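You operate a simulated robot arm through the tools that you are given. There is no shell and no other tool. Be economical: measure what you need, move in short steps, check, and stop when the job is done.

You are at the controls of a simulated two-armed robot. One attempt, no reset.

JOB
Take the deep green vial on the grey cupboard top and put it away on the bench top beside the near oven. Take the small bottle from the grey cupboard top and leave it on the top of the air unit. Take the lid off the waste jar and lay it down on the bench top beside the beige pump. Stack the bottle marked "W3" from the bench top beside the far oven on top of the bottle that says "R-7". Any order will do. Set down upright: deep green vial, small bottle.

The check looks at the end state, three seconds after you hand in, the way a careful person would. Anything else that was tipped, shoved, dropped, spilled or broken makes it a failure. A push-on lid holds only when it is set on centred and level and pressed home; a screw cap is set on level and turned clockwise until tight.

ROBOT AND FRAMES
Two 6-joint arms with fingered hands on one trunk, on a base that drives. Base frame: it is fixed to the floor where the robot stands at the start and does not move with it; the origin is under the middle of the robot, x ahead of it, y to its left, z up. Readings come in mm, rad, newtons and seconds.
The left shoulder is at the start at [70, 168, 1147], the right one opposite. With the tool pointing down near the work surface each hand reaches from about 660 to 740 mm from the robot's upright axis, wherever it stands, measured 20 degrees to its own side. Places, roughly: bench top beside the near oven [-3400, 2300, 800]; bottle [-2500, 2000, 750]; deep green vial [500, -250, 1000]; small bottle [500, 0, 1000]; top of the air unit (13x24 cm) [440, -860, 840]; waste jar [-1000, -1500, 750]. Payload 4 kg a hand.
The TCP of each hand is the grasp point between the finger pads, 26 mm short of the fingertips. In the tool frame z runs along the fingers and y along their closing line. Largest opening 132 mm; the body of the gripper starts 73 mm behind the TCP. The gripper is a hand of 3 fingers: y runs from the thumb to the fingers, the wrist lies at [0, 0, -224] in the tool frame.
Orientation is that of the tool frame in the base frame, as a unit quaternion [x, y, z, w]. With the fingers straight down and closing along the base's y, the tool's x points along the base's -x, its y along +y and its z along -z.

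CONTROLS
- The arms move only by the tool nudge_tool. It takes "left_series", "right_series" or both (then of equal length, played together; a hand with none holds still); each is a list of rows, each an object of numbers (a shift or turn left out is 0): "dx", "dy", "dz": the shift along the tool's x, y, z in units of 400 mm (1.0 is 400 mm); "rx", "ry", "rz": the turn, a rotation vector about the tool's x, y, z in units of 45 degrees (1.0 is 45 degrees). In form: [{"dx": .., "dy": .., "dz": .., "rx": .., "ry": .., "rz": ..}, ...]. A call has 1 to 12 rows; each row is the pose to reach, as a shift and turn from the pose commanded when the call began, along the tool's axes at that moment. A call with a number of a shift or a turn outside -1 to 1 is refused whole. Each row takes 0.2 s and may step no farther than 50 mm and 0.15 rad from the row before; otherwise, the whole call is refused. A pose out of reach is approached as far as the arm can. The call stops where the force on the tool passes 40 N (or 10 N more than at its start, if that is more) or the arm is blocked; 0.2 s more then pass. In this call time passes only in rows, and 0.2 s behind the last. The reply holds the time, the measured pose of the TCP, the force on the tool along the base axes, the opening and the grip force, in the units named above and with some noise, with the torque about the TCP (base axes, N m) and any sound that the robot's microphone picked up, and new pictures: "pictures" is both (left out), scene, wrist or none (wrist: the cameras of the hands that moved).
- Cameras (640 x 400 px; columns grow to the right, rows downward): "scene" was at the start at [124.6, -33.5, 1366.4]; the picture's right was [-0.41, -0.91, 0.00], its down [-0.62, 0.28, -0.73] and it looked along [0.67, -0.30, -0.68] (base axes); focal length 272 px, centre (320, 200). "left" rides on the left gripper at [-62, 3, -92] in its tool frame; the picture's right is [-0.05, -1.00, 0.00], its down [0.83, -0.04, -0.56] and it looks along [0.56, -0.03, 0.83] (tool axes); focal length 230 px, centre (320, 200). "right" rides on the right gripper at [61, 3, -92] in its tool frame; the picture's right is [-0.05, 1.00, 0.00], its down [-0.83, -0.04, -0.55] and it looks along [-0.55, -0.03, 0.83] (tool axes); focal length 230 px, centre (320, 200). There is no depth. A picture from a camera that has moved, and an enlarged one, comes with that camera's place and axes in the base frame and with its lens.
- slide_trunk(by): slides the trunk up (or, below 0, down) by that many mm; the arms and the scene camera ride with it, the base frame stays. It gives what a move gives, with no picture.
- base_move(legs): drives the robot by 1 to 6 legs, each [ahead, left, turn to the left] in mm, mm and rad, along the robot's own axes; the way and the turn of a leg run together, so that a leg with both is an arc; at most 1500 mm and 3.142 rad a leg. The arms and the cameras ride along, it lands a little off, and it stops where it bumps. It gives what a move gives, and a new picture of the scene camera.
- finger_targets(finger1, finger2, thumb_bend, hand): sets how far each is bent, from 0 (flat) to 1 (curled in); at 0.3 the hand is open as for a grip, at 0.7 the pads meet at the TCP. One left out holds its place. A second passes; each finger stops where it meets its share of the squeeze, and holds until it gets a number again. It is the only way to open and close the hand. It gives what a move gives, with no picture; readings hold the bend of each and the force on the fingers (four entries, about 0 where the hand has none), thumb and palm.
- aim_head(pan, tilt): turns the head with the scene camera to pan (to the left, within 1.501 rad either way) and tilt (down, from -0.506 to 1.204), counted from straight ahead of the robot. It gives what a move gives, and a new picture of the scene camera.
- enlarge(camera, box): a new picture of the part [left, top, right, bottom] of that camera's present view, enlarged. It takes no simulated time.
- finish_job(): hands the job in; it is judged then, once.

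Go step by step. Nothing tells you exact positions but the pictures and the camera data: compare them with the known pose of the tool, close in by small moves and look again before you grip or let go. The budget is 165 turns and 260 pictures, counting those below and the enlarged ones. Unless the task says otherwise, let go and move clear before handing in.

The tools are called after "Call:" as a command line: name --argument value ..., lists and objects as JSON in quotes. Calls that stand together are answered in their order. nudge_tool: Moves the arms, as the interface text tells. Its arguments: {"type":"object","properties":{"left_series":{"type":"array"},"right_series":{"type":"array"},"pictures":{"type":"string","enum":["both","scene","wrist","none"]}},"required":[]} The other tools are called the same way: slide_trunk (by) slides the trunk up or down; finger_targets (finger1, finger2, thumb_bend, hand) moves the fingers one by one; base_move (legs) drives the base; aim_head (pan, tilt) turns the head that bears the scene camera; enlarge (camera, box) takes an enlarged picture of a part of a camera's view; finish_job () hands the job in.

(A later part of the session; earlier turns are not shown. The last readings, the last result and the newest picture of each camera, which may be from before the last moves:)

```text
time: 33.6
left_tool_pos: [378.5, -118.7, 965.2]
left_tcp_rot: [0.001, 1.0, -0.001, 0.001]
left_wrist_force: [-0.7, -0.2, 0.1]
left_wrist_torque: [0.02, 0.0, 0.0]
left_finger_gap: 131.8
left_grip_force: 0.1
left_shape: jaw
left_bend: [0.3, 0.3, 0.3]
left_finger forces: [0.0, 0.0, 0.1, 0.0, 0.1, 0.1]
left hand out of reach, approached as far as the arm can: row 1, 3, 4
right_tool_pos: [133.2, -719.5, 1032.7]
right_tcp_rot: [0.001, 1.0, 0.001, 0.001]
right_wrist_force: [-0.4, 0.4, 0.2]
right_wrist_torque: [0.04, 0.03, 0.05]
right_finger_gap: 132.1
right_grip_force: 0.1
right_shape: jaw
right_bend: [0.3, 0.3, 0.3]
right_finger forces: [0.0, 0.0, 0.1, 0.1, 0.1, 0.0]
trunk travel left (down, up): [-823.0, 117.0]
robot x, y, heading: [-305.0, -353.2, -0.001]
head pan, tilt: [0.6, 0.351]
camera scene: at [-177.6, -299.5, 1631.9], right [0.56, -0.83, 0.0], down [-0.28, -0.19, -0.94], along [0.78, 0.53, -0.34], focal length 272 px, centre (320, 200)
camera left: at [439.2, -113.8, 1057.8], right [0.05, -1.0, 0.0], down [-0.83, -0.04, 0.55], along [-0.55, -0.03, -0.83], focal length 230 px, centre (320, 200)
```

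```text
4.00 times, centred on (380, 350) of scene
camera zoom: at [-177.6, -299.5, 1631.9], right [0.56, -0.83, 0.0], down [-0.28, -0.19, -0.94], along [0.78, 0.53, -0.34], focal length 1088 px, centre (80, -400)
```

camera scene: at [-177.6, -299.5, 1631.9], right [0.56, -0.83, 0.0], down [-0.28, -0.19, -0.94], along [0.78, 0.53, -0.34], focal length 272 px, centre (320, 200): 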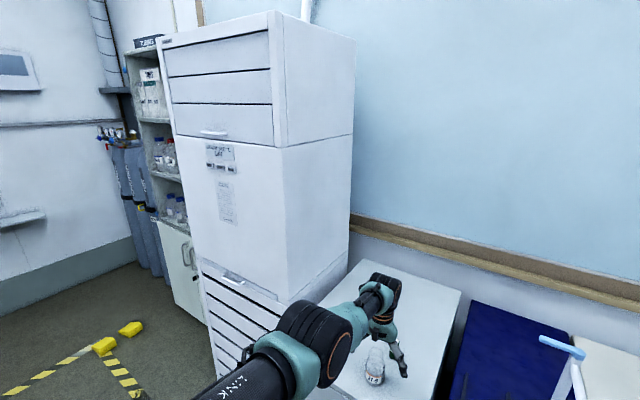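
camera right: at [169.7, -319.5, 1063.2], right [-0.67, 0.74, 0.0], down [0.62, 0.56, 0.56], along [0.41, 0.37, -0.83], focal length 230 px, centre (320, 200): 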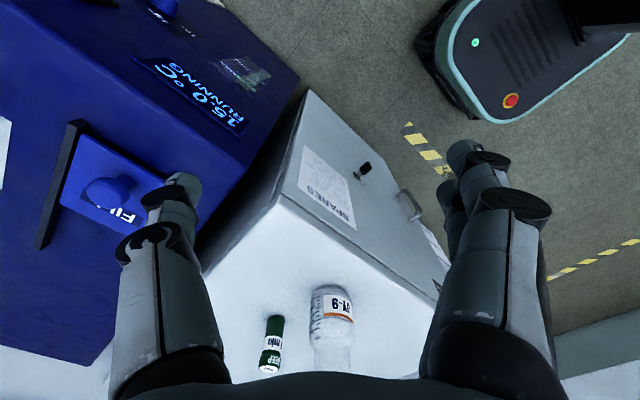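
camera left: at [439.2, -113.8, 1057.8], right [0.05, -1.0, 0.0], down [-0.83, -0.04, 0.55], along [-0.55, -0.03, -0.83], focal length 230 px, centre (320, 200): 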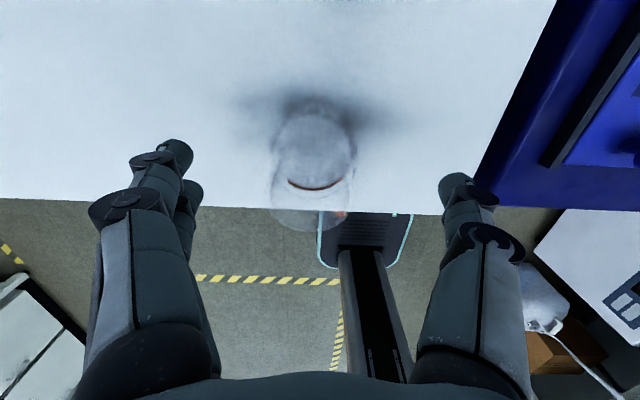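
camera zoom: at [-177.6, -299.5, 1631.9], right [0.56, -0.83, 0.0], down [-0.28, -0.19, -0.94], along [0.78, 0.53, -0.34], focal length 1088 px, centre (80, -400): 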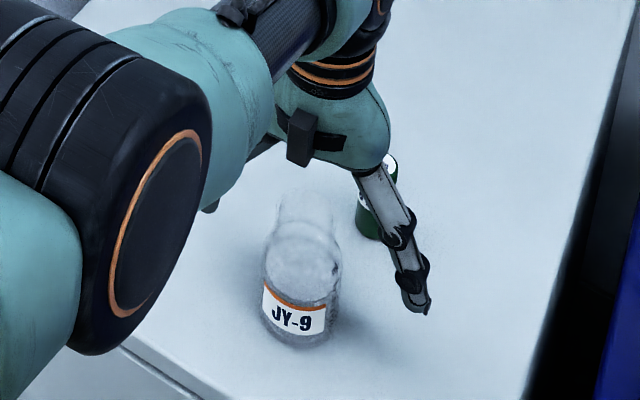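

The bottle axis is about (384,-114) and the TCP is about 5 mm off both ways. I'll make a small base correction, then lower the trunk to a TCP height of 920.

Call:
base_move --legs '[[6, 5, 0]]'

Call:
slide_trunk --by -45

Call:
enlarge --camera "left" --box '[160, 40, 480, 300]'

```text
time: 34.3
left_tool_pos: [381.2, -113.3, 966.9]
left_tcp_rot: [0.001, 1.0, 0.0, 0.003]
left_wrist_force: [-0.4, -0.5, -0.4]
left_wrist_torque: [0.0, -0.02, 0.02]
left_finger_gap: 131.7
left_grip_force: 0.1
left_shape: jaw
left_bend: [0.3, 0.3, 0.3]
left_finger forces: [0.1, 0.0, 0.0, 0.0, 0.1, 0.0]
right_tool_pos: [138.5, -716.1, 1032.0]
right_tcp_rot: [0.001, 1.0, 0.001, 0.002]
right_wrist_force: [-0.1, 0.8, 0.0]
right_wrist_torque: [-0.01, -0.02, 0.01]
right_finger_gap: 131.9
right_grip_force: 0.1
right_shape: jaw
right_bend: [0.3, 0.3, 0.3]
right_finger forces: [0.1, 0.1, 0.0, 0.1, 0.1, 0.1]
trunk travel left (down, up): [-823.0, 117.0]
robot x, y, heading: [-296.6, -346.9, -0.002]
head pan, tilt: [0.6, 0.351]
camera scene: at [-173.8, -296.4, 1632.2], right [0.56, -0.83, 0.0], down [-0.28, -0.19, -0.94], along [0.78, 0.53, -0.34], focal length 272 px, centre (320, 200)
```

scene: 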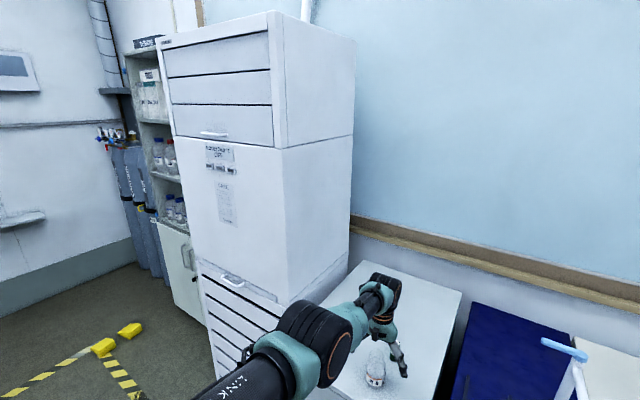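

```text
time: 35.2
left_tool_pos: [384.2, -112.5, 920.5]
left_tcp_rot: [0.0, 1.0, -0.001, 0.001]
left_wrist_force: [0.5, -0.5, -1.3]
left_wrist_torque: [-0.02, 0.03, 0.0]
left_finger_gap: 131.9
left_grip_force: 0.2
left_shape: jaw
left_bend: [0.3, 0.3, 0.3]
left_finger forces: [0.1, 0.0, 0.1, 0.0, 0.0, 0.1]
right_tool_pos: [138.3, -714.1, 986.8]
right_tcp_rot: [0.001, 1.0, 0.0, 0.001]
right_wrist_force: [0.2, -0.5, 0.6]
right_wrist_torque: [-0.01, -0.03, 0.03]
right_finger_gap: 131.8
right_grip_force: 0.1
right_shape: jaw
right_bend: [0.3, 0.3, 0.3]
right_finger forces: [0.0, 0.0, 0.0, 0.0, 0.1, 0.0]
trunk travel left (down, up): [-778.0, 162.0]
robot x, y, heading: [-297.2, -346.2, -0.005]
head pan, tilt: [0.6, 0.351]
```

```text
1.54 times, centred on (320, 170) of left
camera zoom: at [445.2, -108.7, 1012.6], right [0.05, -1.0, 0.0], down [-0.83, -0.04, 0.55], along [-0.55, -0.03, -0.83], focal length 354 px, centre (320, 246)
```

zoom: 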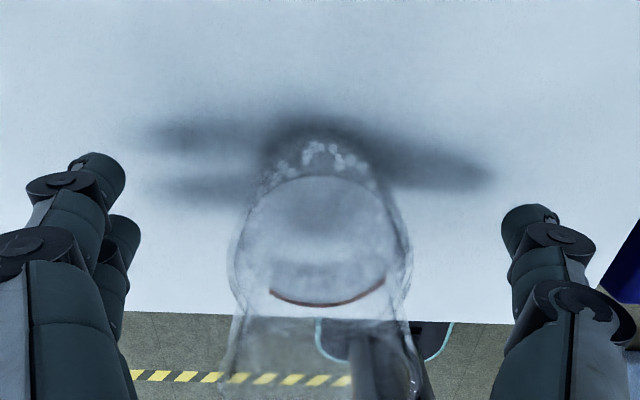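

The bottle sits centred between the fingers at mid-body height. I'll close gently.

Call:
finger_targets --hand "left" --finger1 0.56 --finger2 0.56 --thumb_bend 0.56

```text
time: 36.2
left_tool_pos: [384.1, -111.8, 920.5]
left_tcp_rot: [0.002, 1.0, 0.0, 0.001]
left_wrist_force: [-0.9, 0.2, 0.6]
left_wrist_torque: [0.01, 0.0, 0.04]
left_finger_gap: 52.5
left_grip_force: 1.8
left_shape: fingers
left_bend: [0.55, 0.54, 0.55]
left_finger forces: [0.5, 1.7, 0.0, 0.1, 2.0, 0.0]
right_tool_pos: [138.7, -715.4, 986.8]
right_tcp_rot: [0.001, 1.0, 0.0, 0.001]
right_wrist_force: [-0.4, -0.1, 0.9]
right_wrist_torque: [0.02, 0.01, 0.01]
right_finger_gap: 131.8
right_grip_force: 0.2
right_shape: jaw
right_bend: [0.3, 0.3, 0.3]
right_finger forces: [0.0, 0.1, 0.1, 0.1, 0.0, 0.1]
trunk travel left (down, up): [-778.0, 162.0]
robot x, y, heading: [-301.7, -347.4, -0.004]
head pan, tilt: [0.6, 0.351]
```

Contact is at about 53 mm with a light grip, so I'll tighten it.

Call:
finger_targets --hand "left" --finger1 0.62 --finger2 0.62 --thumb_bend 0.62

Call:
slide_trunk --by 30

Call:
enlarge --camera "left" --box '[160, 40, 480, 300]'

```text
time: 37.2
left_tool_pos: [383.5, -112.3, 919.4]
left_tcp_rot: [0.0, 1.0, -0.001, 0.001]
left_wrist_force: [-0.3, -0.1, -0.1]
left_wrist_torque: [-0.05, 0.03, 0.02]
left_finger_gap: 50.0
left_grip_force: 9.0
left_shape: fingers
left_bend: [0.56, 0.55, 0.58]
left_finger forces: [4.1, 5.3, 0.0, 0.0, 9.3, 0.0]
right_tool_pos: [139.9, -714.0, 986.7]
right_tcp_rot: [0.0, 1.0, 0.001, 0.002]
right_wrist_force: [0.2, -0.3, 0.2]
right_wrist_torque: [-0.03, -0.01, 0.01]
right_finger_gap: 132.0
right_grip_force: 0.1
right_shape: jaw
right_bend: [0.3, 0.3, 0.3]
right_finger forces: [0.0, 0.0, 0.0, 0.1, 0.1, 0.1]
trunk travel left (down, up): [-778.0, 162.0]
robot x, y, heading: [-295.7, -347.9, -0.004]
head pan, tilt: [0.6, 0.351]
```

```text
time: 38.0
left_tool_pos: [383.7, -112.5, 949.3]
left_tcp_rot: [0.002, 1.0, 0.0, 0.001]
left_wrist_force: [0.0, 0.1, -2.8]
left_wrist_torque: [-0.01, 0.04, -0.02]
left_finger_gap: 49.9
left_grip_force: 9.0
left_shape: fingers
left_bend: [0.56, 0.55, 0.58]
left_finger forces: [4.0, 5.2, 0.0, 0.0, 9.2, 0.0]
right_tool_pos: [139.7, -714.0, 1016.6]
right_tcp_rot: [0.001, 1.0, 0.0, 0.001]
right_wrist_force: [-0.8, -0.6, 0.3]
right_wrist_torque: [-0.01, -0.01, -0.02]
right_finger_gap: 132.2
right_grip_force: 0.1
right_shape: jaw
right_bend: [0.3, 0.3, 0.3]
right_finger forces: [0.1, 0.0, 0.1, 0.0, 0.0, 0.0]
trunk travel left (down, up): [-808.0, 132.0]
robot x, y, heading: [-297.3, -346.1, -0.001]
head pan, tilt: [0.6, 0.351]
```

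```text
1.54 times, centred on (320, 170) of left
camera zoom: at [445.4, -109.0, 1042.4], right [0.05, -1.0, 0.0], down [-0.83, -0.04, 0.55], along [-0.55, -0.03, -0.83], focal length 354 px, centre (320, 246)
```

zoom: 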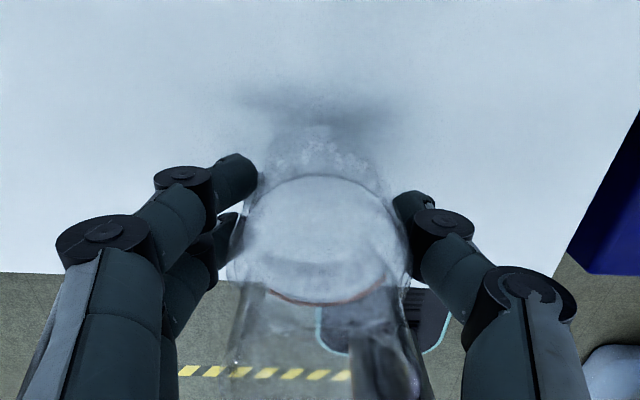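

The bottle is lifted. I'll raise it to clear everything, back up a little and turn right, so the left hand can approach the air unit without the right arm nearing the side bench.

Call:
slide_trunk --by 125

Call:
base_move --legs '[[-120, 0, 0], [0, 0, -0.785]]'

Call:
aim_head --pan 0.25 --tilt 0.75

```text
time: 39.5
left_tool_pos: [383.8, -111.3, 1074.7]
left_tcp_rot: [0.001, 1.0, 0.0, 0.0]
left_wrist_force: [0.7, -0.5, -1.4]
left_wrist_torque: [0.0, -0.03, -0.01]
left_finger_gap: 50.1
left_grip_force: 8.7
left_shape: fingers
left_bend: [0.56, 0.55, 0.58]
left_finger forces: [4.1, 5.2, 0.1, 0.1, 9.2, 0.0]
right_tool_pos: [141.0, -713.2, 1141.2]
right_tcp_rot: [0.001, 1.0, 0.001, 0.001]
right_wrist_force: [0.5, 0.3, -1.0]
right_wrist_torque: [0.02, 0.0, 0.0]
right_finger_gap: 131.8
right_grip_force: 0.0
right_shape: jaw
right_bend: [0.3, 0.3, 0.3]
right_finger forces: [0.0, 0.1, 0.0, 0.0, 0.1, 0.1]
trunk travel left (down, up): [-933.0, 7.0]
robot x, y, heading: [-297.1, -349.0, -0.004]
head pan, tilt: [0.6, 0.351]
```

```text
time: 42.8
left_tool_pos: [232.4, -662.4, 1074.5]
left_tcp_rot: [0.383, 0.924, -0.001, 0.0]
left_wrist_force: [0.5, 0.1, -2.1]
left_wrist_torque: [-0.04, 0.0, -0.02]
left_finger_gap: 49.8
left_grip_force: 9.0
left_shape: fingers
left_bend: [0.56, 0.55, 0.58]
left_finger forces: [4.1, 5.1, 0.0, 0.0, 9.3, 0.0]
right_tool_pos: [-367.1, -915.1, 1141.3]
right_tcp_rot: [0.383, 0.924, 0.0, 0.001]
right_wrist_force: [0.5, 0.5, 0.7]
right_wrist_torque: [-0.01, 0.02, -0.01]
right_finger_gap: 132.0
right_grip_force: 0.0
right_shape: jaw
right_bend: [0.3, 0.3, 0.3]
right_finger forces: [0.1, 0.0, 0.1, 0.0, 0.1, 0.0]
trunk travel left (down, up): [-933.0, 7.0]
robot x, y, heading: [-417.8, -344.1, -0.783]
head pan, tilt: [0.6, 0.351]
camera scene: at [-290.8, -399.4, 1741.7], right [-0.19, -0.98, 0.0], down [-0.34, 0.06, -0.94], along [0.92, -0.17, -0.34], focal length 272 px, centre (320, 200)
```

scene: 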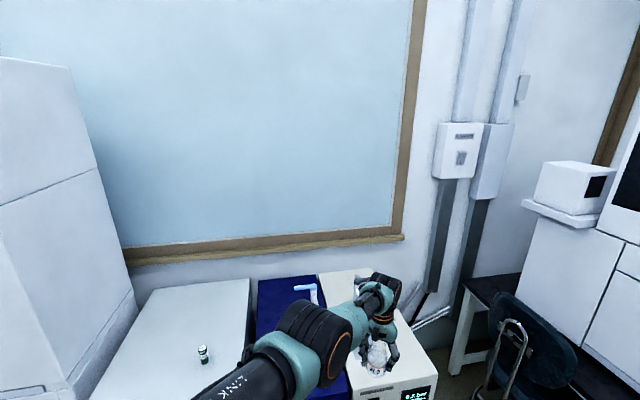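

```text
time: 43.7
left_tool_pos: [228.6, -663.3, 1075.7]
left_tcp_rot: [0.383, 0.924, -0.001, 0.001]
left_wrist_force: [-0.4, -0.7, -1.6]
left_wrist_torque: [0.03, 0.02, 0.0]
left_finger_gap: 49.8
left_grip_force: 8.9
left_shape: fingers
left_bend: [0.56, 0.55, 0.58]
left_finger forces: [4.2, 5.3, 0.1, 0.0, 9.3, 0.0]
right_tool_pos: [-367.3, -917.5, 1142.0]
right_tcp_rot: [0.383, 0.924, 0.0, 0.001]
right_wrist_force: [0.3, 0.4, -0.4]
right_wrist_torque: [0.01, -0.01, -0.02]
right_finger_gap: 131.9
right_grip_force: 0.0
right_shape: jaw
right_bend: [0.3, 0.3, 0.3]
right_finger forces: [0.0, 0.1, 0.0, 0.0, 0.0, 0.1]
trunk travel left (down, up): [-933.0, 7.0]
robot x, y, heading: [-418.5, -348.5, -0.784]
head pan, tilt: [0.25, 0.75]
camera scene: at [-312.8, -425.2, 1706.3], right [-0.51, -0.86, 0.0], down [-0.59, 0.35, -0.73], along [0.63, -0.37, -0.68], focal length 272 px, centre (320, 200)
```

scene: 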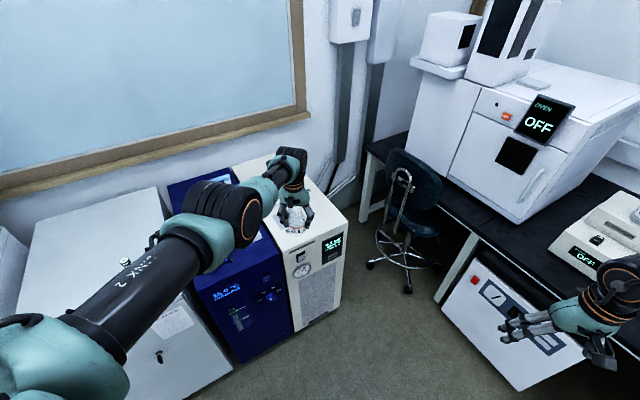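

I'll enlarge the view of the air unit top to judge the spout and the free area.

Call:
enlarge --camera "scene" --box '[220, 140, 360, 240]'

Call:
enlarge --camera "left" --box '[0, 0, 640, 400]'

```text
4.00 times, centred on (290, 190) of scene
camera zoom: at [-312.8, -425.2, 1706.3], right [-0.51, -0.86, 0.0], down [-0.59, 0.35, -0.73], along [0.63, -0.37, -0.68], focal length 1088 px, centre (440, 240)
```

zoom: 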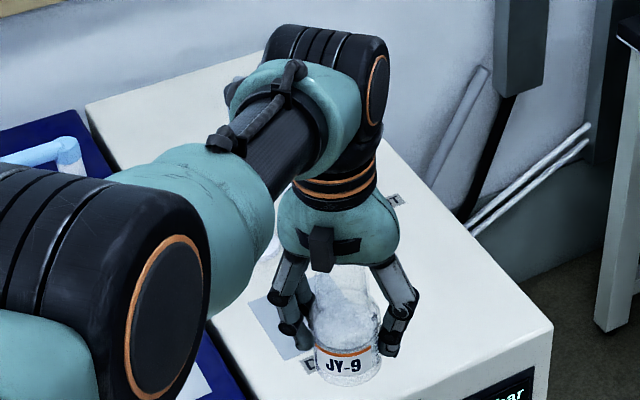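

```text
1.00 times, centred on (320, 200) of left (not enlarged: the box is as wide or as high as the picture)
camera zoom: at [276.0, -703.6, 1167.5], right [-0.67, -0.74, 0.0], down [-0.62, 0.56, 0.55], along [-0.41, 0.37, -0.83], focal length 230 px, centre (320, 200)
```

zoom: 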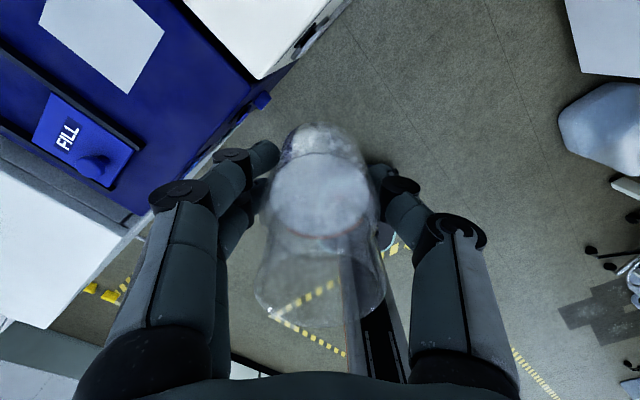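

The free part of the air unit top is centred about (432,-853), clear of the labels and hoses. I'll drive diagonally ahead to bring the bottle over it.

Call:
base_move --legs '[[277, 7, 0]]'

Call:
enlarge --camera "left" --box '[0, 0, 640, 400]'

```text
time: 45.6
left_tool_pos: [428.3, -853.3, 1077.7]
left_tcp_rot: [0.385, 0.923, -0.001, 0.002]
left_wrist_force: [0.2, 0.1, -1.6]
left_wrist_torque: [-0.03, -0.01, 0.01]
left_finger_gap: 50.0
left_grip_force: 9.5
left_shape: fingers
left_bend: [0.56, 0.55, 0.58]
left_finger forces: [4.1, 5.1, 0.0, 0.0, 9.1, 0.0]
right_tool_pos: [-170.6, -1105.8, 1142.7]
right_tcp_rot: [0.384, 0.923, 0.001, 0.002]
right_wrist_force: [0.5, -0.3, -0.4]
right_wrist_torque: [-0.01, -0.01, -0.05]
right_finger_gap: 131.9
right_grip_force: 0.0
right_shape: jaw
right_bend: [0.3, 0.3, 0.3]
right_finger forces: [0.1, 0.1, 0.0, 0.0, 0.0, 0.0]
trunk travel left (down, up): [-933.0, 7.0]
robot x, y, heading: [-218.8, -538.1, -0.789]
head pan, tilt: [0.25, 0.75]
camera scene: at [-114.8, -614.2, 1706.6], right [-0.51, -0.86, 0.0], down [-0.58, 0.35, -0.73], along [0.63, -0.38, -0.68], focal length 272 px, centre (320, 200)
```

scene: 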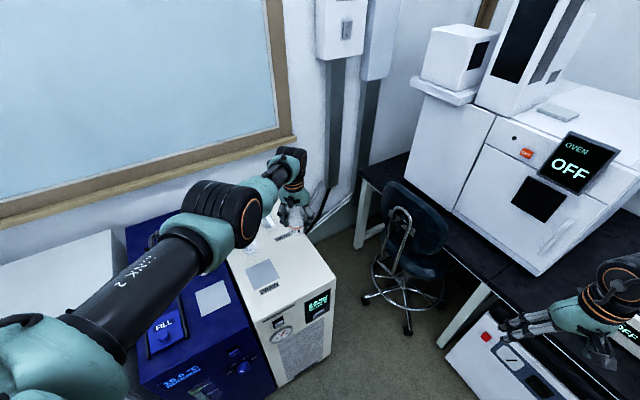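

```text
1.00 times, centred on (320, 200) of left (not enlarged: the box is as wide or as high as the picture)
camera zoom: at [474.1, -895.1, 1169.3], right [-0.67, -0.74, 0.0], down [-0.62, 0.56, 0.55], along [-0.41, 0.37, -0.83], focal length 230 px, centre (320, 200)
```

zoom: 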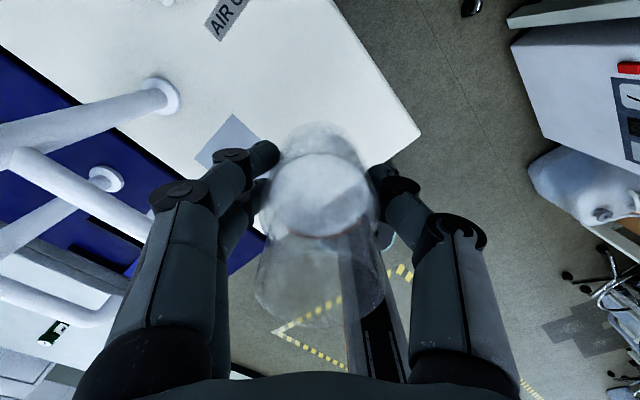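

The spout end is near (473,-740,985), so I'll shift the bottle 25 mm away from it and then lower most of the way.

Call:
base_move --legs '[[-8, -25, 0]]'

Call:
slide_trunk --by -135

Call:
enlarge --camera "left" --box '[0, 0, 640, 400]'

Call:
enlarge --camera "scene" --box '[220, 140, 360, 260]'

```text
time: 46.5
left_tool_pos: [413.0, -866.0, 1071.9]
left_tcp_rot: [0.384, 0.923, -0.003, -0.002]
left_wrist_force: [0.6, 1.1, -2.0]
left_wrist_torque: [-0.08, 0.04, 0.03]
left_finger_gap: 49.8
left_grip_force: 9.3
left_shape: fingers
left_bend: [0.56, 0.55, 0.58]
left_finger forces: [4.2, 5.2, 0.0, 0.1, 9.1, 0.1]
right_tool_pos: [-186.4, -1117.5, 1143.2]
right_tcp_rot: [0.384, 0.923, -0.003, -0.001]
right_wrist_force: [0.8, 0.4, 0.6]
right_wrist_torque: [-0.02, 0.05, -0.03]
right_finger_gap: 132.0
right_grip_force: 0.0
right_shape: jaw
right_bend: [0.3, 0.3, 0.3]
right_finger forces: [0.0, 0.0, 0.1, 0.0, 0.0, 0.0]
trunk travel left (down, up): [-933.0, 7.0]
robot x, y, heading: [-240.7, -549.2, -0.791]
head pan, tilt: [0.25, 0.75]
camera scene: at [-126.6, -625.3, 1705.7], right [-0.51, -0.86, 0.0], down [-0.59, 0.35, -0.73], along [0.62, -0.38, -0.68], focal length 272 px, centre (320, 200)
```

scene: 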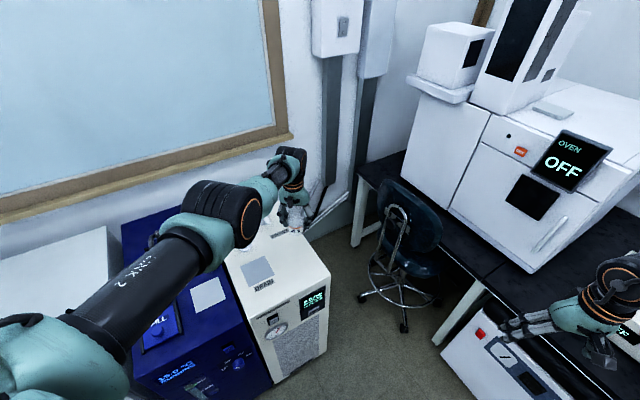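

```text
time: 48.1
left_tool_pos: [406.7, -867.3, 941.2]
left_tcp_rot: [0.385, 0.923, 0.0, 0.001]
left_wrist_force: [0.2, -0.1, -2.0]
left_wrist_torque: [-0.01, 0.0, -0.01]
left_finger_gap: 49.7
left_grip_force: 9.6
left_shape: fingers
left_bend: [0.56, 0.55, 0.58]
left_finger forces: [4.2, 5.2, 0.1, 0.0, 9.2, 0.0]
right_tool_pos: [-192.5, -1120.3, 1007.6]
right_tcp_rot: [0.384, 0.923, 0.001, 0.001]
right_wrist_force: [0.4, 0.1, 0.0]
right_wrist_torque: [0.0, -0.04, 0.0]
right_finger_gap: 131.8
right_grip_force: 0.1
right_shape: jaw
right_bend: [0.3, 0.3, 0.3]
right_finger forces: [0.0, 0.0, 0.1, 0.0, 0.0, 0.0]
trunk travel left (down, up): [-798.0, 142.0]
robot x, y, heading: [-242.1, -552.4, -0.791]
head pan, tilt: [0.25, 0.75]
```

```text
1.00 times, centred on (320, 200) of left (not enlarged: the box is as wide or as high as the picture)
camera zoom: at [453.0, -907.9, 1032.7], right [-0.67, -0.74, 0.0], down [-0.62, 0.56, 0.55], along [-0.41, 0.37, -0.83], focal length 230 px, centre (320, 200)
```

zoom: 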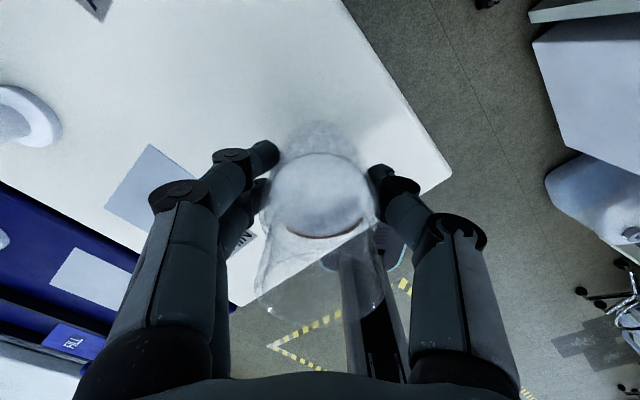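

```text
3.33 times, centred on (290, 200) of scene
camera zoom: at [-135.9, -628.8, 1571.3], right [-0.51, -0.86, 0.0], down [-0.58, 0.35, -0.73], along [0.63, -0.38, -0.68], focal length 907 px, centre (420, 200)
```

zoom: 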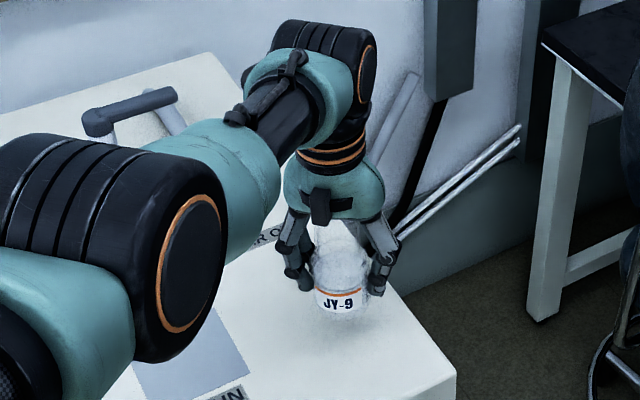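

The bottle base should be 10–30 mm above the surface. I'll lower the trunk in small steps, watching the force.

Call:
slide_trunk --by -8

Call:
slide_trunk --by -5

Call:
enlarge --camera "scene" --box '[280, 180, 340, 220]'

```text
time: 48.6
left_tool_pos: [407.3, -868.0, 930.8]
left_tcp_rot: [0.385, 0.923, -0.001, 0.0]
left_wrist_force: [0.4, -0.3, -1.8]
left_wrist_torque: [0.0, -0.01, -0.04]
left_finger_gap: 50.2
left_grip_force: 9.5
left_shape: fingers
left_bend: [0.56, 0.55, 0.58]
left_finger forces: [4.1, 5.2, 0.1, 0.0, 9.2, 0.0]
right_tool_pos: [-191.1, -1118.7, 999.3]
right_tcp_rot: [0.384, 0.923, 0.001, 0.001]
right_wrist_force: [-0.2, -0.4, 0.4]
right_wrist_torque: [-0.03, 0.02, 0.0]
right_finger_gap: 132.1
right_grip_force: 0.1
right_shape: jaw
right_bend: [0.3, 0.3, 0.3]
right_finger forces: [0.0, 0.1, 0.0, 0.0, 0.0, 0.0]
trunk travel left (down, up): [-790.0, 150.0]
robot x, y, heading: [-244.0, -550.8, -0.787]
head pan, tilt: [0.25, 0.75]
```

```text
time: 49.2
left_tool_pos: [407.8, -867.8, 926.7]
left_tcp_rot: [0.384, 0.923, 0.0, 0.0]
left_wrist_force: [0.4, 0.2, -1.8]
left_wrist_torque: [-0.02, 0.0, 0.02]
left_finger_gap: 49.8
left_grip_force: 9.3
left_shape: fingers
left_bend: [0.56, 0.55, 0.58]
left_finger forces: [4.2, 5.2, 0.0, 0.0, 9.2, 0.0]
right_tool_pos: [-192.1, -1120.4, 993.4]
right_tcp_rot: [0.384, 0.923, 0.001, 0.001]
right_wrist_force: [-0.3, 0.0, 0.0]
right_wrist_torque: [0.0, -0.04, 0.01]
right_finger_gap: 132.0
right_grip_force: 0.0
right_shape: jaw
right_bend: [0.3, 0.3, 0.3]
right_finger forces: [0.0, 0.0, 0.0, 0.0, 0.0, 0.0]
trunk travel left (down, up): [-785.0, 155.0]
robot x, y, heading: [-239.6, -552.0, -0.793]
head pan, tilt: [0.25, 0.75]
```

```text
10.00 times, centred on (310, 200) of scene
camera zoom: at [-134.8, -629.2, 1558.1], right [-0.51, -0.86, 0.0], down [-0.59, 0.35, -0.73], along [0.63, -0.38, -0.68], focal length 2720 px, centre (420, 200)
```

zoom: 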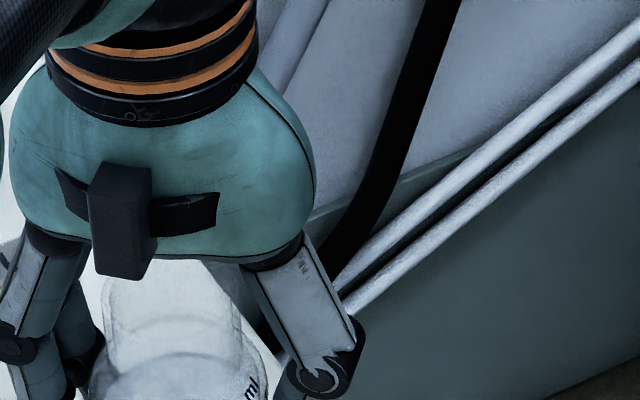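

No contact yet, so I'll continue in small steps.

Call:
slide_trunk --by -6

Call:
slide_trunk --by -5

Call:
enlarge --camera "scene" --box '[270, 190, 350, 250]'

```text
time: 49.7
left_tool_pos: [407.4, -866.9, 921.5]
left_tcp_rot: [0.384, 0.923, 0.0, 0.0]
left_wrist_force: [-0.2, 0.0, -1.5]
left_wrist_torque: [-0.04, 0.02, -0.02]
left_finger_gap: 49.8
left_grip_force: 9.2
left_shape: fingers
left_bend: [0.56, 0.55, 0.58]
left_finger forces: [4.3, 5.2, 0.0, 0.1, 9.3, 0.0]
right_tool_pos: [-190.1, -1119.9, 988.3]
right_tcp_rot: [0.384, 0.923, 0.001, 0.002]
right_wrist_force: [-0.1, -0.4, 0.1]
right_wrist_torque: [-0.02, -0.02, -0.04]
right_finger_gap: 132.1
right_grip_force: 0.1
right_shape: jaw
right_bend: [0.3, 0.3, 0.3]
right_finger forces: [0.0, 0.1, 0.0, 0.0, 0.0, 0.1]
trunk travel left (down, up): [-779.0, 161.0]
robot x, y, heading: [-240.0, -553.5, -0.79]
head pan, tilt: [0.25, 0.75]
```

```text
time: 50.3
left_tool_pos: [408.3, -867.7, 916.3]
left_tcp_rot: [0.384, 0.923, 0.0, 0.0]
left_wrist_force: [-1.2, -0.7, -2.3]
left_wrist_torque: [-0.01, 0.0, 0.0]
left_finger_gap: 49.9
left_grip_force: 9.6
left_shape: fingers
left_bend: [0.56, 0.55, 0.58]
left_finger forces: [4.2, 5.2, 0.0, 0.1, 9.2, 0.0]
right_tool_pos: [-191.2, -1119.8, 982.9]
right_tcp_rot: [0.384, 0.923, 0.0, 0.001]
right_wrist_force: [-0.7, -0.3, 0.1]
right_wrist_torque: [0.01, 0.02, -0.01]
right_finger_gap: 131.9
right_grip_force: 0.1
right_shape: jaw
right_bend: [0.3, 0.3, 0.3]
right_finger forces: [0.0, 0.0, 0.1, 0.1, 0.0, 0.0]
trunk travel left (down, up): [-774.0, 166.0]
robot x, y, heading: [-244.8, -554.0, -0.79]
head pan, tilt: [0.25, 0.75]
```

```text
6.67 times, centred on (310, 220) of scene
camera zoom: at [-134.6, -629.2, 1547.1], right [-0.51, -0.86, 0.0], down [-0.59, 0.35, -0.73], along [0.63, -0.38, -0.68], focal length 1813 px, centre (387, 67)
```

zoom: 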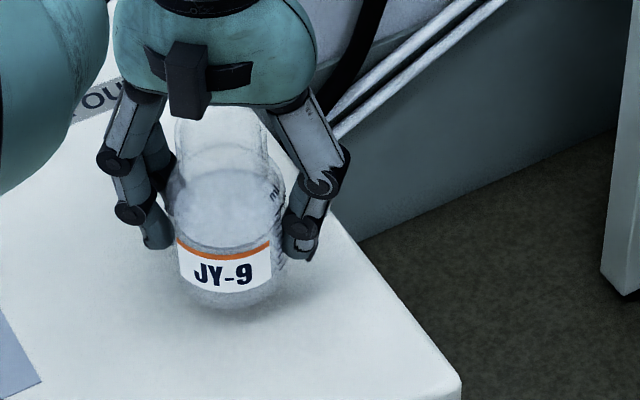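

I estimate 15–25 mm still to go, so I'll continue.

Call:
slide_trunk --by -8

Call:
slide_trunk --by -5

Call:
enlarge --camera "scene" --box '[270, 190, 350, 250]'

```text
time: 50.9
left_tool_pos: [406.7, -866.7, 906.2]
left_tcp_rot: [0.384, 0.923, 0.0, 0.0]
left_wrist_force: [0.4, -0.4, -1.3]
left_wrist_torque: [0.01, -0.01, -0.05]
left_finger_gap: 50.1
left_grip_force: 8.6
left_shape: fingers
left_bend: [0.56, 0.55, 0.58]
left_finger forces: [4.3, 5.2, 0.0, 0.0, 9.2, 0.1]
right_tool_pos: [-191.2, -1120.4, 973.9]
right_tcp_rot: [0.384, 0.923, -0.001, 0.002]
right_wrist_force: [-0.7, 0.1, 0.0]
right_wrist_torque: [-0.03, 0.01, 0.0]
right_finger_gap: 131.6
right_grip_force: 0.0
right_shape: jaw
right_bend: [0.3, 0.3, 0.3]
right_finger forces: [0.0, 0.1, 0.0, 0.1, 0.0, 0.1]
trunk travel left (down, up): [-766.0, 174.0]
robot x, y, heading: [-245.5, -550.8, -0.794]
head pan, tilt: [0.25, 0.75]
```

```text
time: 51.4
left_tool_pos: [408.2, -867.4, 902.2]
left_tcp_rot: [0.384, 0.923, 0.0, 0.0]
left_wrist_force: [0.3, 0.9, -2.1]
left_wrist_torque: [0.01, 0.02, -0.01]
left_finger_gap: 49.7
left_grip_force: 9.6
left_shape: fingers
left_bend: [0.56, 0.55, 0.58]
left_finger forces: [4.2, 5.1, 0.1, 0.0, 9.2, 0.0]
right_tool_pos: [-191.6, -1119.6, 969.6]
right_tcp_rot: [0.384, 0.923, 0.0, 0.001]
right_wrist_force: [0.3, 0.9, -0.2]
right_wrist_torque: [-0.01, 0.0, 0.04]
right_finger_gap: 132.0
right_grip_force: 0.1
right_shape: jaw
right_bend: [0.3, 0.3, 0.3]
right_finger forces: [0.0, 0.0, 0.0, 0.0, 0.0, 0.1]
trunk travel left (down, up): [-761.0, 179.0]
robot x, y, heading: [-244.8, -548.9, -0.788]
head pan, tilt: [0.25, 0.75]
```

```text
6.67 times, centred on (310, 220) of scene
camera zoom: at [-134.6, -629.2, 1534.1], right [-0.51, -0.86, 0.0], down [-0.59, 0.35, -0.73], along [0.63, -0.38, -0.68], focal length 1813 px, centre (387, 67)
```

zoom: 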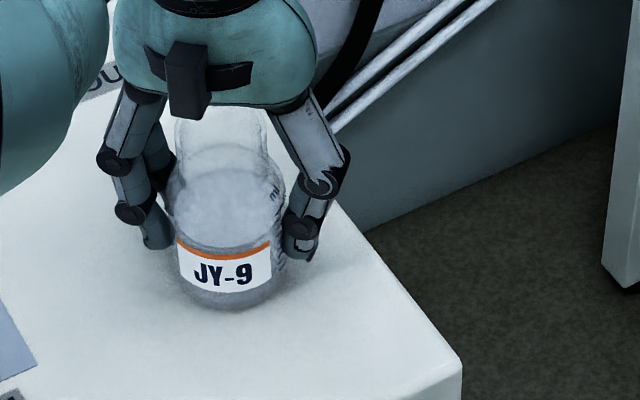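

The shadow has tightened around the base, so it's only a few millimetres more. I'll take smaller steps.

Call:
slide_trunk --by -4

Call:
slide_trunk --by -3

Call:
slide_trunk --by -3

```text
time: 51.9
left_tool_pos: [408.4, -867.2, 899.9]
left_tcp_rot: [0.385, 0.923, 0.0, 0.001]
left_wrist_force: [-0.3, 0.6, 1.9]
left_wrist_torque: [0.0, 0.02, -0.04]
left_finger_gap: 49.6
left_grip_force: 10.4
left_shape: fingers
left_bend: [0.56, 0.55, 0.58]
left_finger forces: [4.4, 5.7, 0.1, 0.0, 9.5, 0.0]
right_tool_pos: [-192.1, -1119.2, 965.7]
right_tcp_rot: [0.384, 0.923, 0.0, 0.001]
right_wrist_force: [0.3, -0.4, 0.8]
right_wrist_torque: [-0.02, 0.0, -0.02]
right_finger_gap: 131.8
right_grip_force: 0.0
right_shape: jaw
right_bend: [0.3, 0.3, 0.3]
right_finger forces: [0.1, 0.1, 0.0, 0.0, 0.0, 0.0]
trunk travel left (down, up): [-757.0, 183.0]
robot x, y, heading: [-239.3, -550.5, -0.786]
head pan, tilt: [0.25, 0.75]
```

```text
time: 52.4
left_tool_pos: [407.5, -867.3, 898.5]
left_tcp_rot: [0.385, 0.923, -0.001, 0.003]
left_wrist_force: [-0.7, 2.0, 12.7]
left_wrist_torque: [0.02, 0.04, -0.01]
left_finger_gap: 49.7
left_grip_force: 11.1
left_shape: fingers
left_bend: [0.57, 0.55, 0.58]
left_finger forces: [5.0, 6.7, 0.0, 0.0, 10.4, 0.0]
right_tool_pos: [-193.6, -1119.3, 962.3]
right_tcp_rot: [0.384, 0.923, 0.0, 0.002]
right_wrist_force: [0.2, 0.2, 0.8]
right_wrist_torque: [0.0, 0.02, -0.01]
right_finger_gap: 131.8
right_grip_force: 0.1
right_shape: jaw
right_bend: [0.3, 0.3, 0.3]
right_finger forces: [0.1, 0.1, 0.1, 0.0, 0.0, 0.0]
trunk travel left (down, up): [-754.0, 186.0]
robot x, y, heading: [-240.3, -548.9, -0.79]
head pan, tilt: [0.25, 0.75]
```

```text
time: 53.0
left_tool_pos: [407.4, -868.2, 898.8]
left_tcp_rot: [0.384, 0.923, -0.001, 0.004]
left_wrist_force: [1.9, 0.3, 22.0]
left_wrist_torque: [0.05, -0.08, -0.01]
left_finger_gap: 49.4
left_grip_force: 12.5
left_shape: fingers
left_bend: [0.58, 0.56, 0.59]
left_finger forces: [6.2, 6.8, 0.1, 0.1, 10.8, 0.1]
right_tool_pos: [-194.4, -1118.3, 961.2]
right_tcp_rot: [0.384, 0.923, 0.0, 0.003]
right_wrist_force: [-0.2, -0.1, -0.1]
right_wrist_torque: [0.01, 0.01, -0.01]
right_finger_gap: 131.9
right_grip_force: 0.0
right_shape: jaw
right_bend: [0.3, 0.3, 0.3]
right_finger forces: [0.1, 0.0, 0.1, 0.0, 0.0, 0.0]
trunk travel left (down, up): [-751.0, 189.0]
robot x, y, heading: [-238.3, -550.1, -0.786]
head pan, tilt: [0.25, 0.75]
```

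It's on the surface. I'll relieve the pressure and open partially.

Call:
slide_trunk --by 6

Call:
finger_targets --hand "left" --finger1 0.5 --finger2 0.5 --thumb_bend 0.5

Call:
finger_targets --hand "left" --finger1 0.4 --finger2 0.4 --thumb_bend 0.4

Call:
enlarge --camera "scene" --box '[260, 180, 360, 250]'

Call:
enlarge --camera "left" --box '[160, 60, 480, 320]'

```text
time: 53.5
left_tool_pos: [406.2, -865.2, 896.4]
left_tcp_rot: [0.383, 0.924, 0.001, 0.001]
left_wrist_force: [2.2, -2.2, 6.7]
left_wrist_torque: [-0.03, -0.06, -0.04]
left_finger_gap: 49.6
left_grip_force: 10.7
left_shape: fingers
left_bend: [0.58, 0.56, 0.59]
left_finger forces: [5.6, 6.0, 0.1, 0.1, 10.0, 0.0]
right_tool_pos: [-191.6, -1118.5, 965.8]
right_tcp_rot: [0.384, 0.923, 0.001, 0.002]
right_wrist_force: [-0.4, -0.1, 0.0]
right_wrist_torque: [0.03, -0.04, 0.03]
right_finger_gap: 131.9
right_grip_force: 0.1
right_shape: jaw
right_bend: [0.3, 0.3, 0.3]
right_finger forces: [0.1, 0.1, 0.0, 0.0, 0.0, 0.1]
trunk travel left (down, up): [-757.0, 183.0]
robot x, y, heading: [-241.2, -550.8, -0.79]
head pan, tilt: [0.25, 0.75]
```

```text
time: 54.5
left_tool_pos: [407.4, -866.2, 898.9]
left_tcp_rot: [0.385, 0.923, 0.0, 0.0]
left_wrist_force: [-0.9, -0.8, -1.2]
left_wrist_torque: [-0.01, 0.03, 0.0]
left_finger_gap: 67.2
left_grip_force: 0.2
left_shape: fingers
left_bend: [0.5, 0.5, 0.5]
left_finger forces: [0.1, 0.1, 0.0, 0.0, 0.0, 0.1]
right_tool_pos: [-190.7, -1119.0, 965.5]
right_tcp_rot: [0.384, 0.923, 0.0, 0.001]
right_wrist_force: [-0.7, -0.3, 0.4]
right_wrist_torque: [0.01, -0.01, 0.03]
right_finger_gap: 132.0
right_grip_force: 0.2
right_shape: jaw
right_bend: [0.3, 0.3, 0.3]
right_finger forces: [0.0, 0.0, 0.0, 0.1, 0.1, 0.0]
trunk travel left (down, up): [-757.0, 183.0]
robot x, y, heading: [-244.8, -549.9, -0.788]
head pan, tilt: [0.25, 0.75]
```

```text
time: 55.5
left_tool_pos: [407.4, -865.8, 899.2]
left_tcp_rot: [0.383, 0.924, 0.0, 0.001]
left_wrist_force: [-0.1, 0.3, 0.3]
left_wrist_torque: [-0.01, -0.01, 0.0]
left_finger_gap: 100.9
left_grip_force: 0.0
left_shape: fingers
left_bend: [0.4, 0.4, 0.4]
left_finger forces: [0.1, 0.1, 0.0, 0.1, 0.0, 0.0]
right_tool_pos: [-193.2, -1119.8, 965.8]
right_tcp_rot: [0.384, 0.923, 0.001, 0.001]
right_wrist_force: [-0.3, 0.0, 0.6]
right_wrist_torque: [-0.02, 0.0, -0.02]
right_finger_gap: 132.0
right_grip_force: 0.1
right_shape: jaw
right_bend: [0.3, 0.3, 0.3]
right_finger forces: [0.0, 0.0, 0.0, 0.0, 0.1, 0.0]
trunk travel left (down, up): [-757.0, 183.0]
robot x, y, heading: [-237.8, -549.9, -0.787]
head pan, tilt: [0.25, 0.75]
```

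```text
5.71 times, centred on (310, 215) of scene
camera zoom: at [-135.3, -628.6, 1530.2], right [-0.51, -0.86, 0.0], down [-0.59, 0.35, -0.73], along [0.63, -0.38, -0.68], focal length 1554 px, centre (377, 114)
```

zoom: 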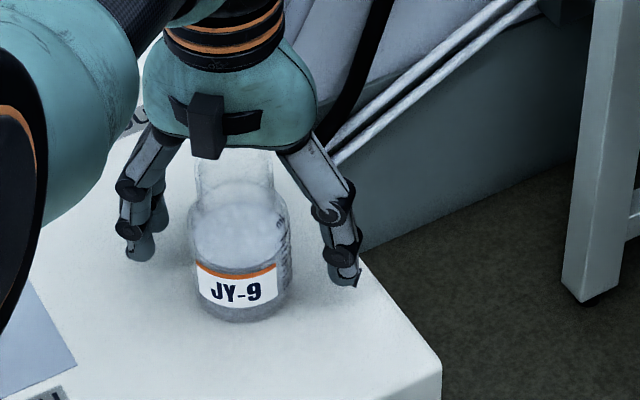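

```text
1.54 times, centred on (320, 190) of left
camera zoom: at [453.4, -907.8, 991.4], right [-0.67, -0.74, 0.0], down [-0.62, 0.56, 0.55], along [-0.41, 0.37, -0.83], focal length 354 px, centre (320, 215)
```

zoom: 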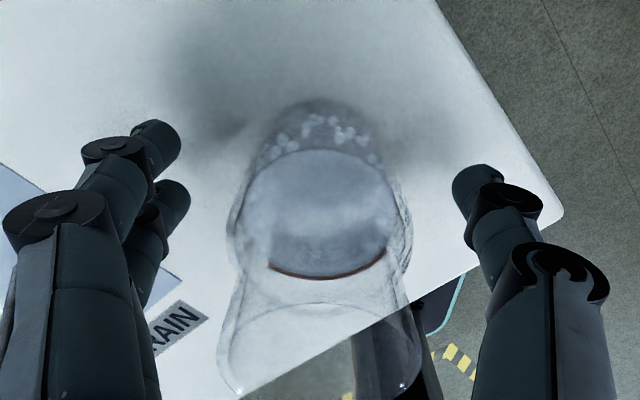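

The bottle stands on the air unit. I'll rise clear, back away and turn to face the cupboard for the vial.

Call:
slide_trunk --by 176

Call:
base_move --legs '[[-150, 0, 0], [0, 0, 0.787]]'

Call:
aim_head --pan 0.1 --tilt 0.75

```text
time: 57.5
left_tool_pos: [408.3, -866.5, 1075.3]
left_tcp_rot: [0.385, 0.923, -0.001, 0.001]
left_wrist_force: [0.7, 0.4, 0.0]
left_wrist_torque: [0.0, -0.01, 0.02]
left_finger_gap: 100.9
left_grip_force: 0.1
left_shape: fingers
left_bend: [0.4, 0.4, 0.4]
left_finger forces: [0.0, 0.1, 0.0, 0.0, 0.0, 0.0]
right_tool_pos: [-192.0, -1119.7, 1142.7]
right_tcp_rot: [0.384, 0.923, 0.001, 0.002]
right_wrist_force: [0.5, -0.1, 0.2]
right_wrist_torque: [0.02, 0.01, -0.01]
right_finger_gap: 131.8
right_grip_force: 0.1
right_shape: jaw
right_bend: [0.3, 0.3, 0.3]
right_finger forces: [0.1, 0.1, 0.0, 0.0, 0.1, 0.0]
trunk travel left (down, up): [-933.0, 7.0]
robot x, y, heading: [-242.2, -550.9, -0.789]
head pan, tilt: [0.25, 0.75]
```

```text
time: 60.9
left_tool_pos: [333.5, -207.5, 1075.2]
left_tcp_rot: [-0.001, 1.0, 0.0, 0.001]
left_wrist_force: [-1.0, -0.4, -0.2]
left_wrist_torque: [-0.04, -0.03, -0.01]
left_finger_gap: 101.1
left_grip_force: 0.0
left_shape: fingers
left_bend: [0.4, 0.4, 0.4]
left_finger forces: [0.1, 0.0, 0.0, 0.0, 0.0, 0.1]
right_tool_pos: [91.5, -809.7, 1141.7]
right_tcp_rot: [0.0, 1.0, 0.001, 0.001]
right_wrist_force: [-0.2, -0.3, -0.1]
right_wrist_torque: [0.01, 0.03, 0.01]
right_finger_gap: 132.1
right_grip_force: 0.0
right_shape: jaw
right_bend: [0.3, 0.3, 0.3]
right_finger forces: [0.1, 0.0, 0.0, 0.0, 0.1, 0.0]
trunk travel left (down, up): [-933.0, 7.0]
robot x, y, heading: [-344.9, -446.0, -0.001]
head pan, tilt: [0.25, 0.75]
camera scene: at [-217.6, -423.8, 1706.2], right [0.25, -0.97, 0.0], down [-0.66, -0.17, -0.73], along [0.71, 0.18, -0.68], focal length 272 px, centre (320, 200)
```

scene: 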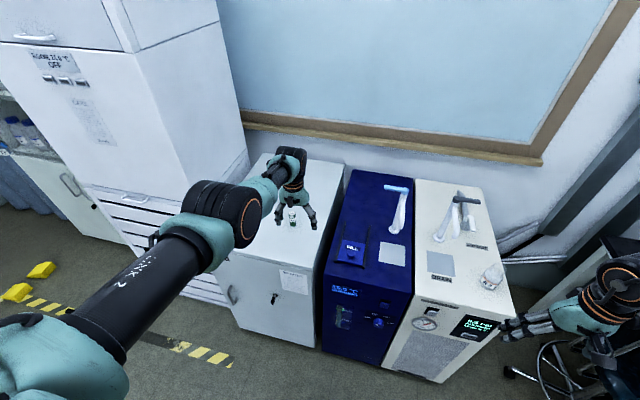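

```text
time: 61.6
left_tool_pos: [332.9, -205.7, 1075.9]
left_tcp_rot: [-0.001, 1.0, -0.001, 0.001]
left_wrist_force: [-0.2, -0.4, -0.5]
left_wrist_torque: [0.0, -0.01, -0.04]
left_finger_gap: 101.1
left_grip_force: 0.1
left_shape: fingers
left_bend: [0.4, 0.4, 0.4]
left_finger forces: [0.0, 0.0, 0.0, 0.0, 0.0, 0.0]
right_tool_pos: [89.9, -809.6, 1141.7]
right_tcp_rot: [-0.001, 1.0, 0.001, 0.001]
right_wrist_force: [-0.1, 0.0, 0.2]
right_wrist_torque: [-0.03, -0.01, 0.02]
right_finger_gap: 131.9
right_grip_force: 0.1
right_shape: jaw
right_bend: [0.3, 0.3, 0.3]
right_finger forces: [0.0, 0.0, 0.0, 0.0, 0.0, 0.0]
trunk travel left (down, up): [-933.0, 7.0]
robot x, y, heading: [-342.7, -445.3, 0.009]
head pan, tilt: [0.099, 0.75]
camera scene: at [-215.5, -435.1, 1706.2], right [0.1, -0.99, 0.0], down [-0.68, -0.07, -0.73], along [0.73, 0.07, -0.68], focal length 272 px, centre (320, 200)
```

scene: 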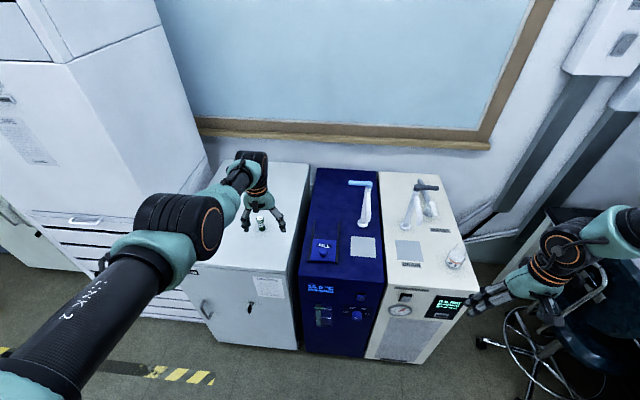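

The bottle stands on the air unit. I'll drive to bring the left hand over the vial.

Call:
base_move --legs '[[153, 75, 0]]'

Call:
enlarge --camera "left" --box '[160, 0, 480, 260]'

Call:
enlarge --camera "scene" --box '[200, 150, 360, 270]'

```text
time: 63.1
left_tool_pos: [482.7, -133.3, 1077.5]
left_tcp_rot: [0.0, 1.0, 0.0, 0.001]
left_wrist_force: [0.2, -1.1, 0.0]
left_wrist_torque: [0.02, -0.05, 0.0]
left_finger_gap: 101.1
left_grip_force: 0.0
left_shape: fingers
left_bend: [0.4, 0.4, 0.4]
left_finger forces: [0.1, 0.1, 0.1, 0.0, 0.0, 0.0]
right_tool_pos: [239.0, -736.4, 1142.7]
right_tcp_rot: [-0.001, 1.0, 0.0, 0.002]
right_wrist_force: [-0.7, -0.8, 0.2]
right_wrist_torque: [-0.02, 0.01, -0.02]
right_finger_gap: 131.8
right_grip_force: 0.1
right_shape: jaw
right_bend: [0.3, 0.3, 0.3]
right_finger forces: [0.0, 0.1, 0.1, 0.1, 0.0, 0.0]
trunk travel left (down, up): [-933.0, 7.0]
robot x, y, heading: [-194.1, -367.3, -0.001]
head pan, tilt: [0.099, 0.75]
camera scene: at [-68.2, -362.6, 1706.7], right [0.1, -0.99, 0.0], down [-0.68, -0.07, -0.73], along [0.73, 0.07, -0.68], focal length 272 px, centre (320, 200)
```

scene: 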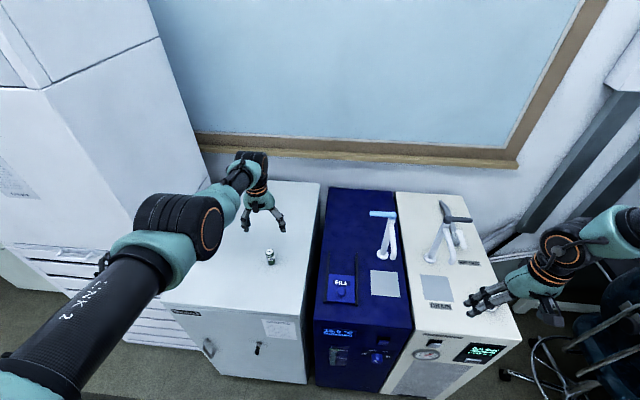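

```text
1.54 times, centred on (320, 130) of left
camera zoom: at [543.7, -129.3, 1170.0], right [0.05, -1.0, 0.0], down [-0.83, -0.04, 0.55], along [-0.55, -0.03, -0.83], focal length 354 px, centre (320, 308)
```

zoom: 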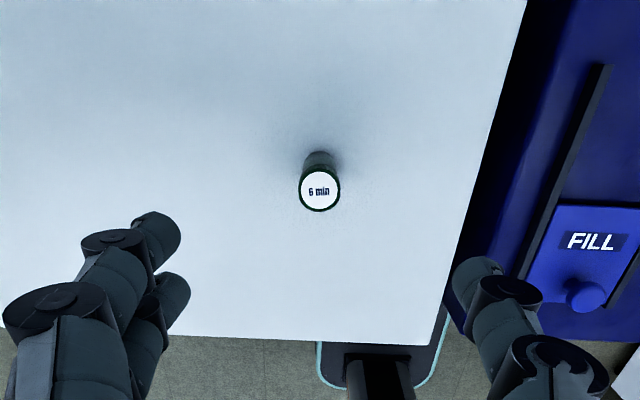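

```text
3.33 times, centred on (280, 210) of scene
camera zoom: at [-68.2, -362.6, 1706.7], right [0.1, -0.99, 0.0], down [-0.68, -0.07, -0.73], along [0.73, 0.07, -0.68], focal length 907 px, centre (453, 167)
```

zoom: 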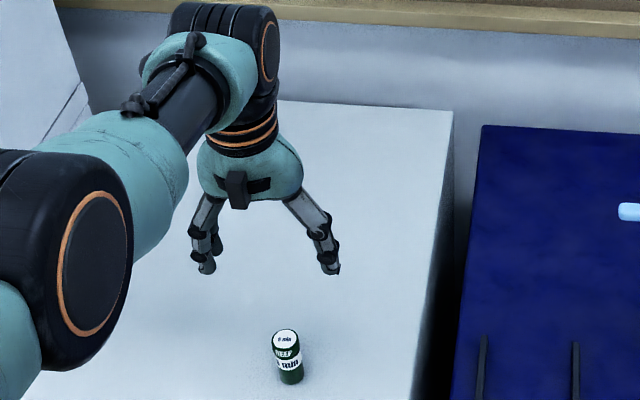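

The vial is right under the TCP, at about (482,-133). I'll lower the trunk and check.

Call:
slide_trunk --by -130

Call:
enlarge --camera "left" --box '[160, 40, 480, 300]'

```text
time: 64.7
left_tool_pos: [486.8, -131.3, 945.2]
left_tcp_rot: [-0.001, 1.0, -0.001, 0.001]
left_wrist_force: [0.6, -0.9, 0.0]
left_wrist_torque: [0.02, -0.02, 0.03]
left_finger_gap: 100.7
left_grip_force: 0.0
left_shape: fingers
left_bend: [0.4, 0.4, 0.4]
left_finger forces: [0.0, 0.0, 0.1, 0.0, 0.0, 0.0]
right_tool_pos: [244.2, -734.6, 1012.2]
right_tcp_rot: [-0.001, 1.0, 0.001, 0.001]
right_wrist_force: [0.3, -0.2, 1.1]
right_wrist_torque: [-0.01, 0.0, 0.03]
right_finger_gap: 132.1
right_grip_force: 0.1
right_shape: jaw
right_bend: [0.3, 0.3, 0.3]
right_finger forces: [0.1, 0.0, 0.1, 0.0, 0.0, 0.0]
trunk travel left (down, up): [-803.0, 137.0]
robot x, y, heading: [-194.3, -372.5, -0.001]
head pan, tilt: [0.099, 0.75]
```

```text
1.54 times, centred on (320, 170) of left
camera zoom: at [547.0, -127.7, 1037.4], right [0.05, -1.0, 0.0], down [-0.83, -0.04, 0.55], along [-0.55, -0.03, -0.83], focal length 354 px, centre (320, 246)
```

zoom: 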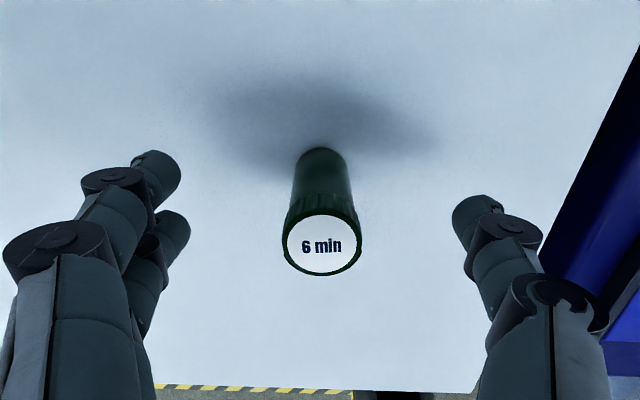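

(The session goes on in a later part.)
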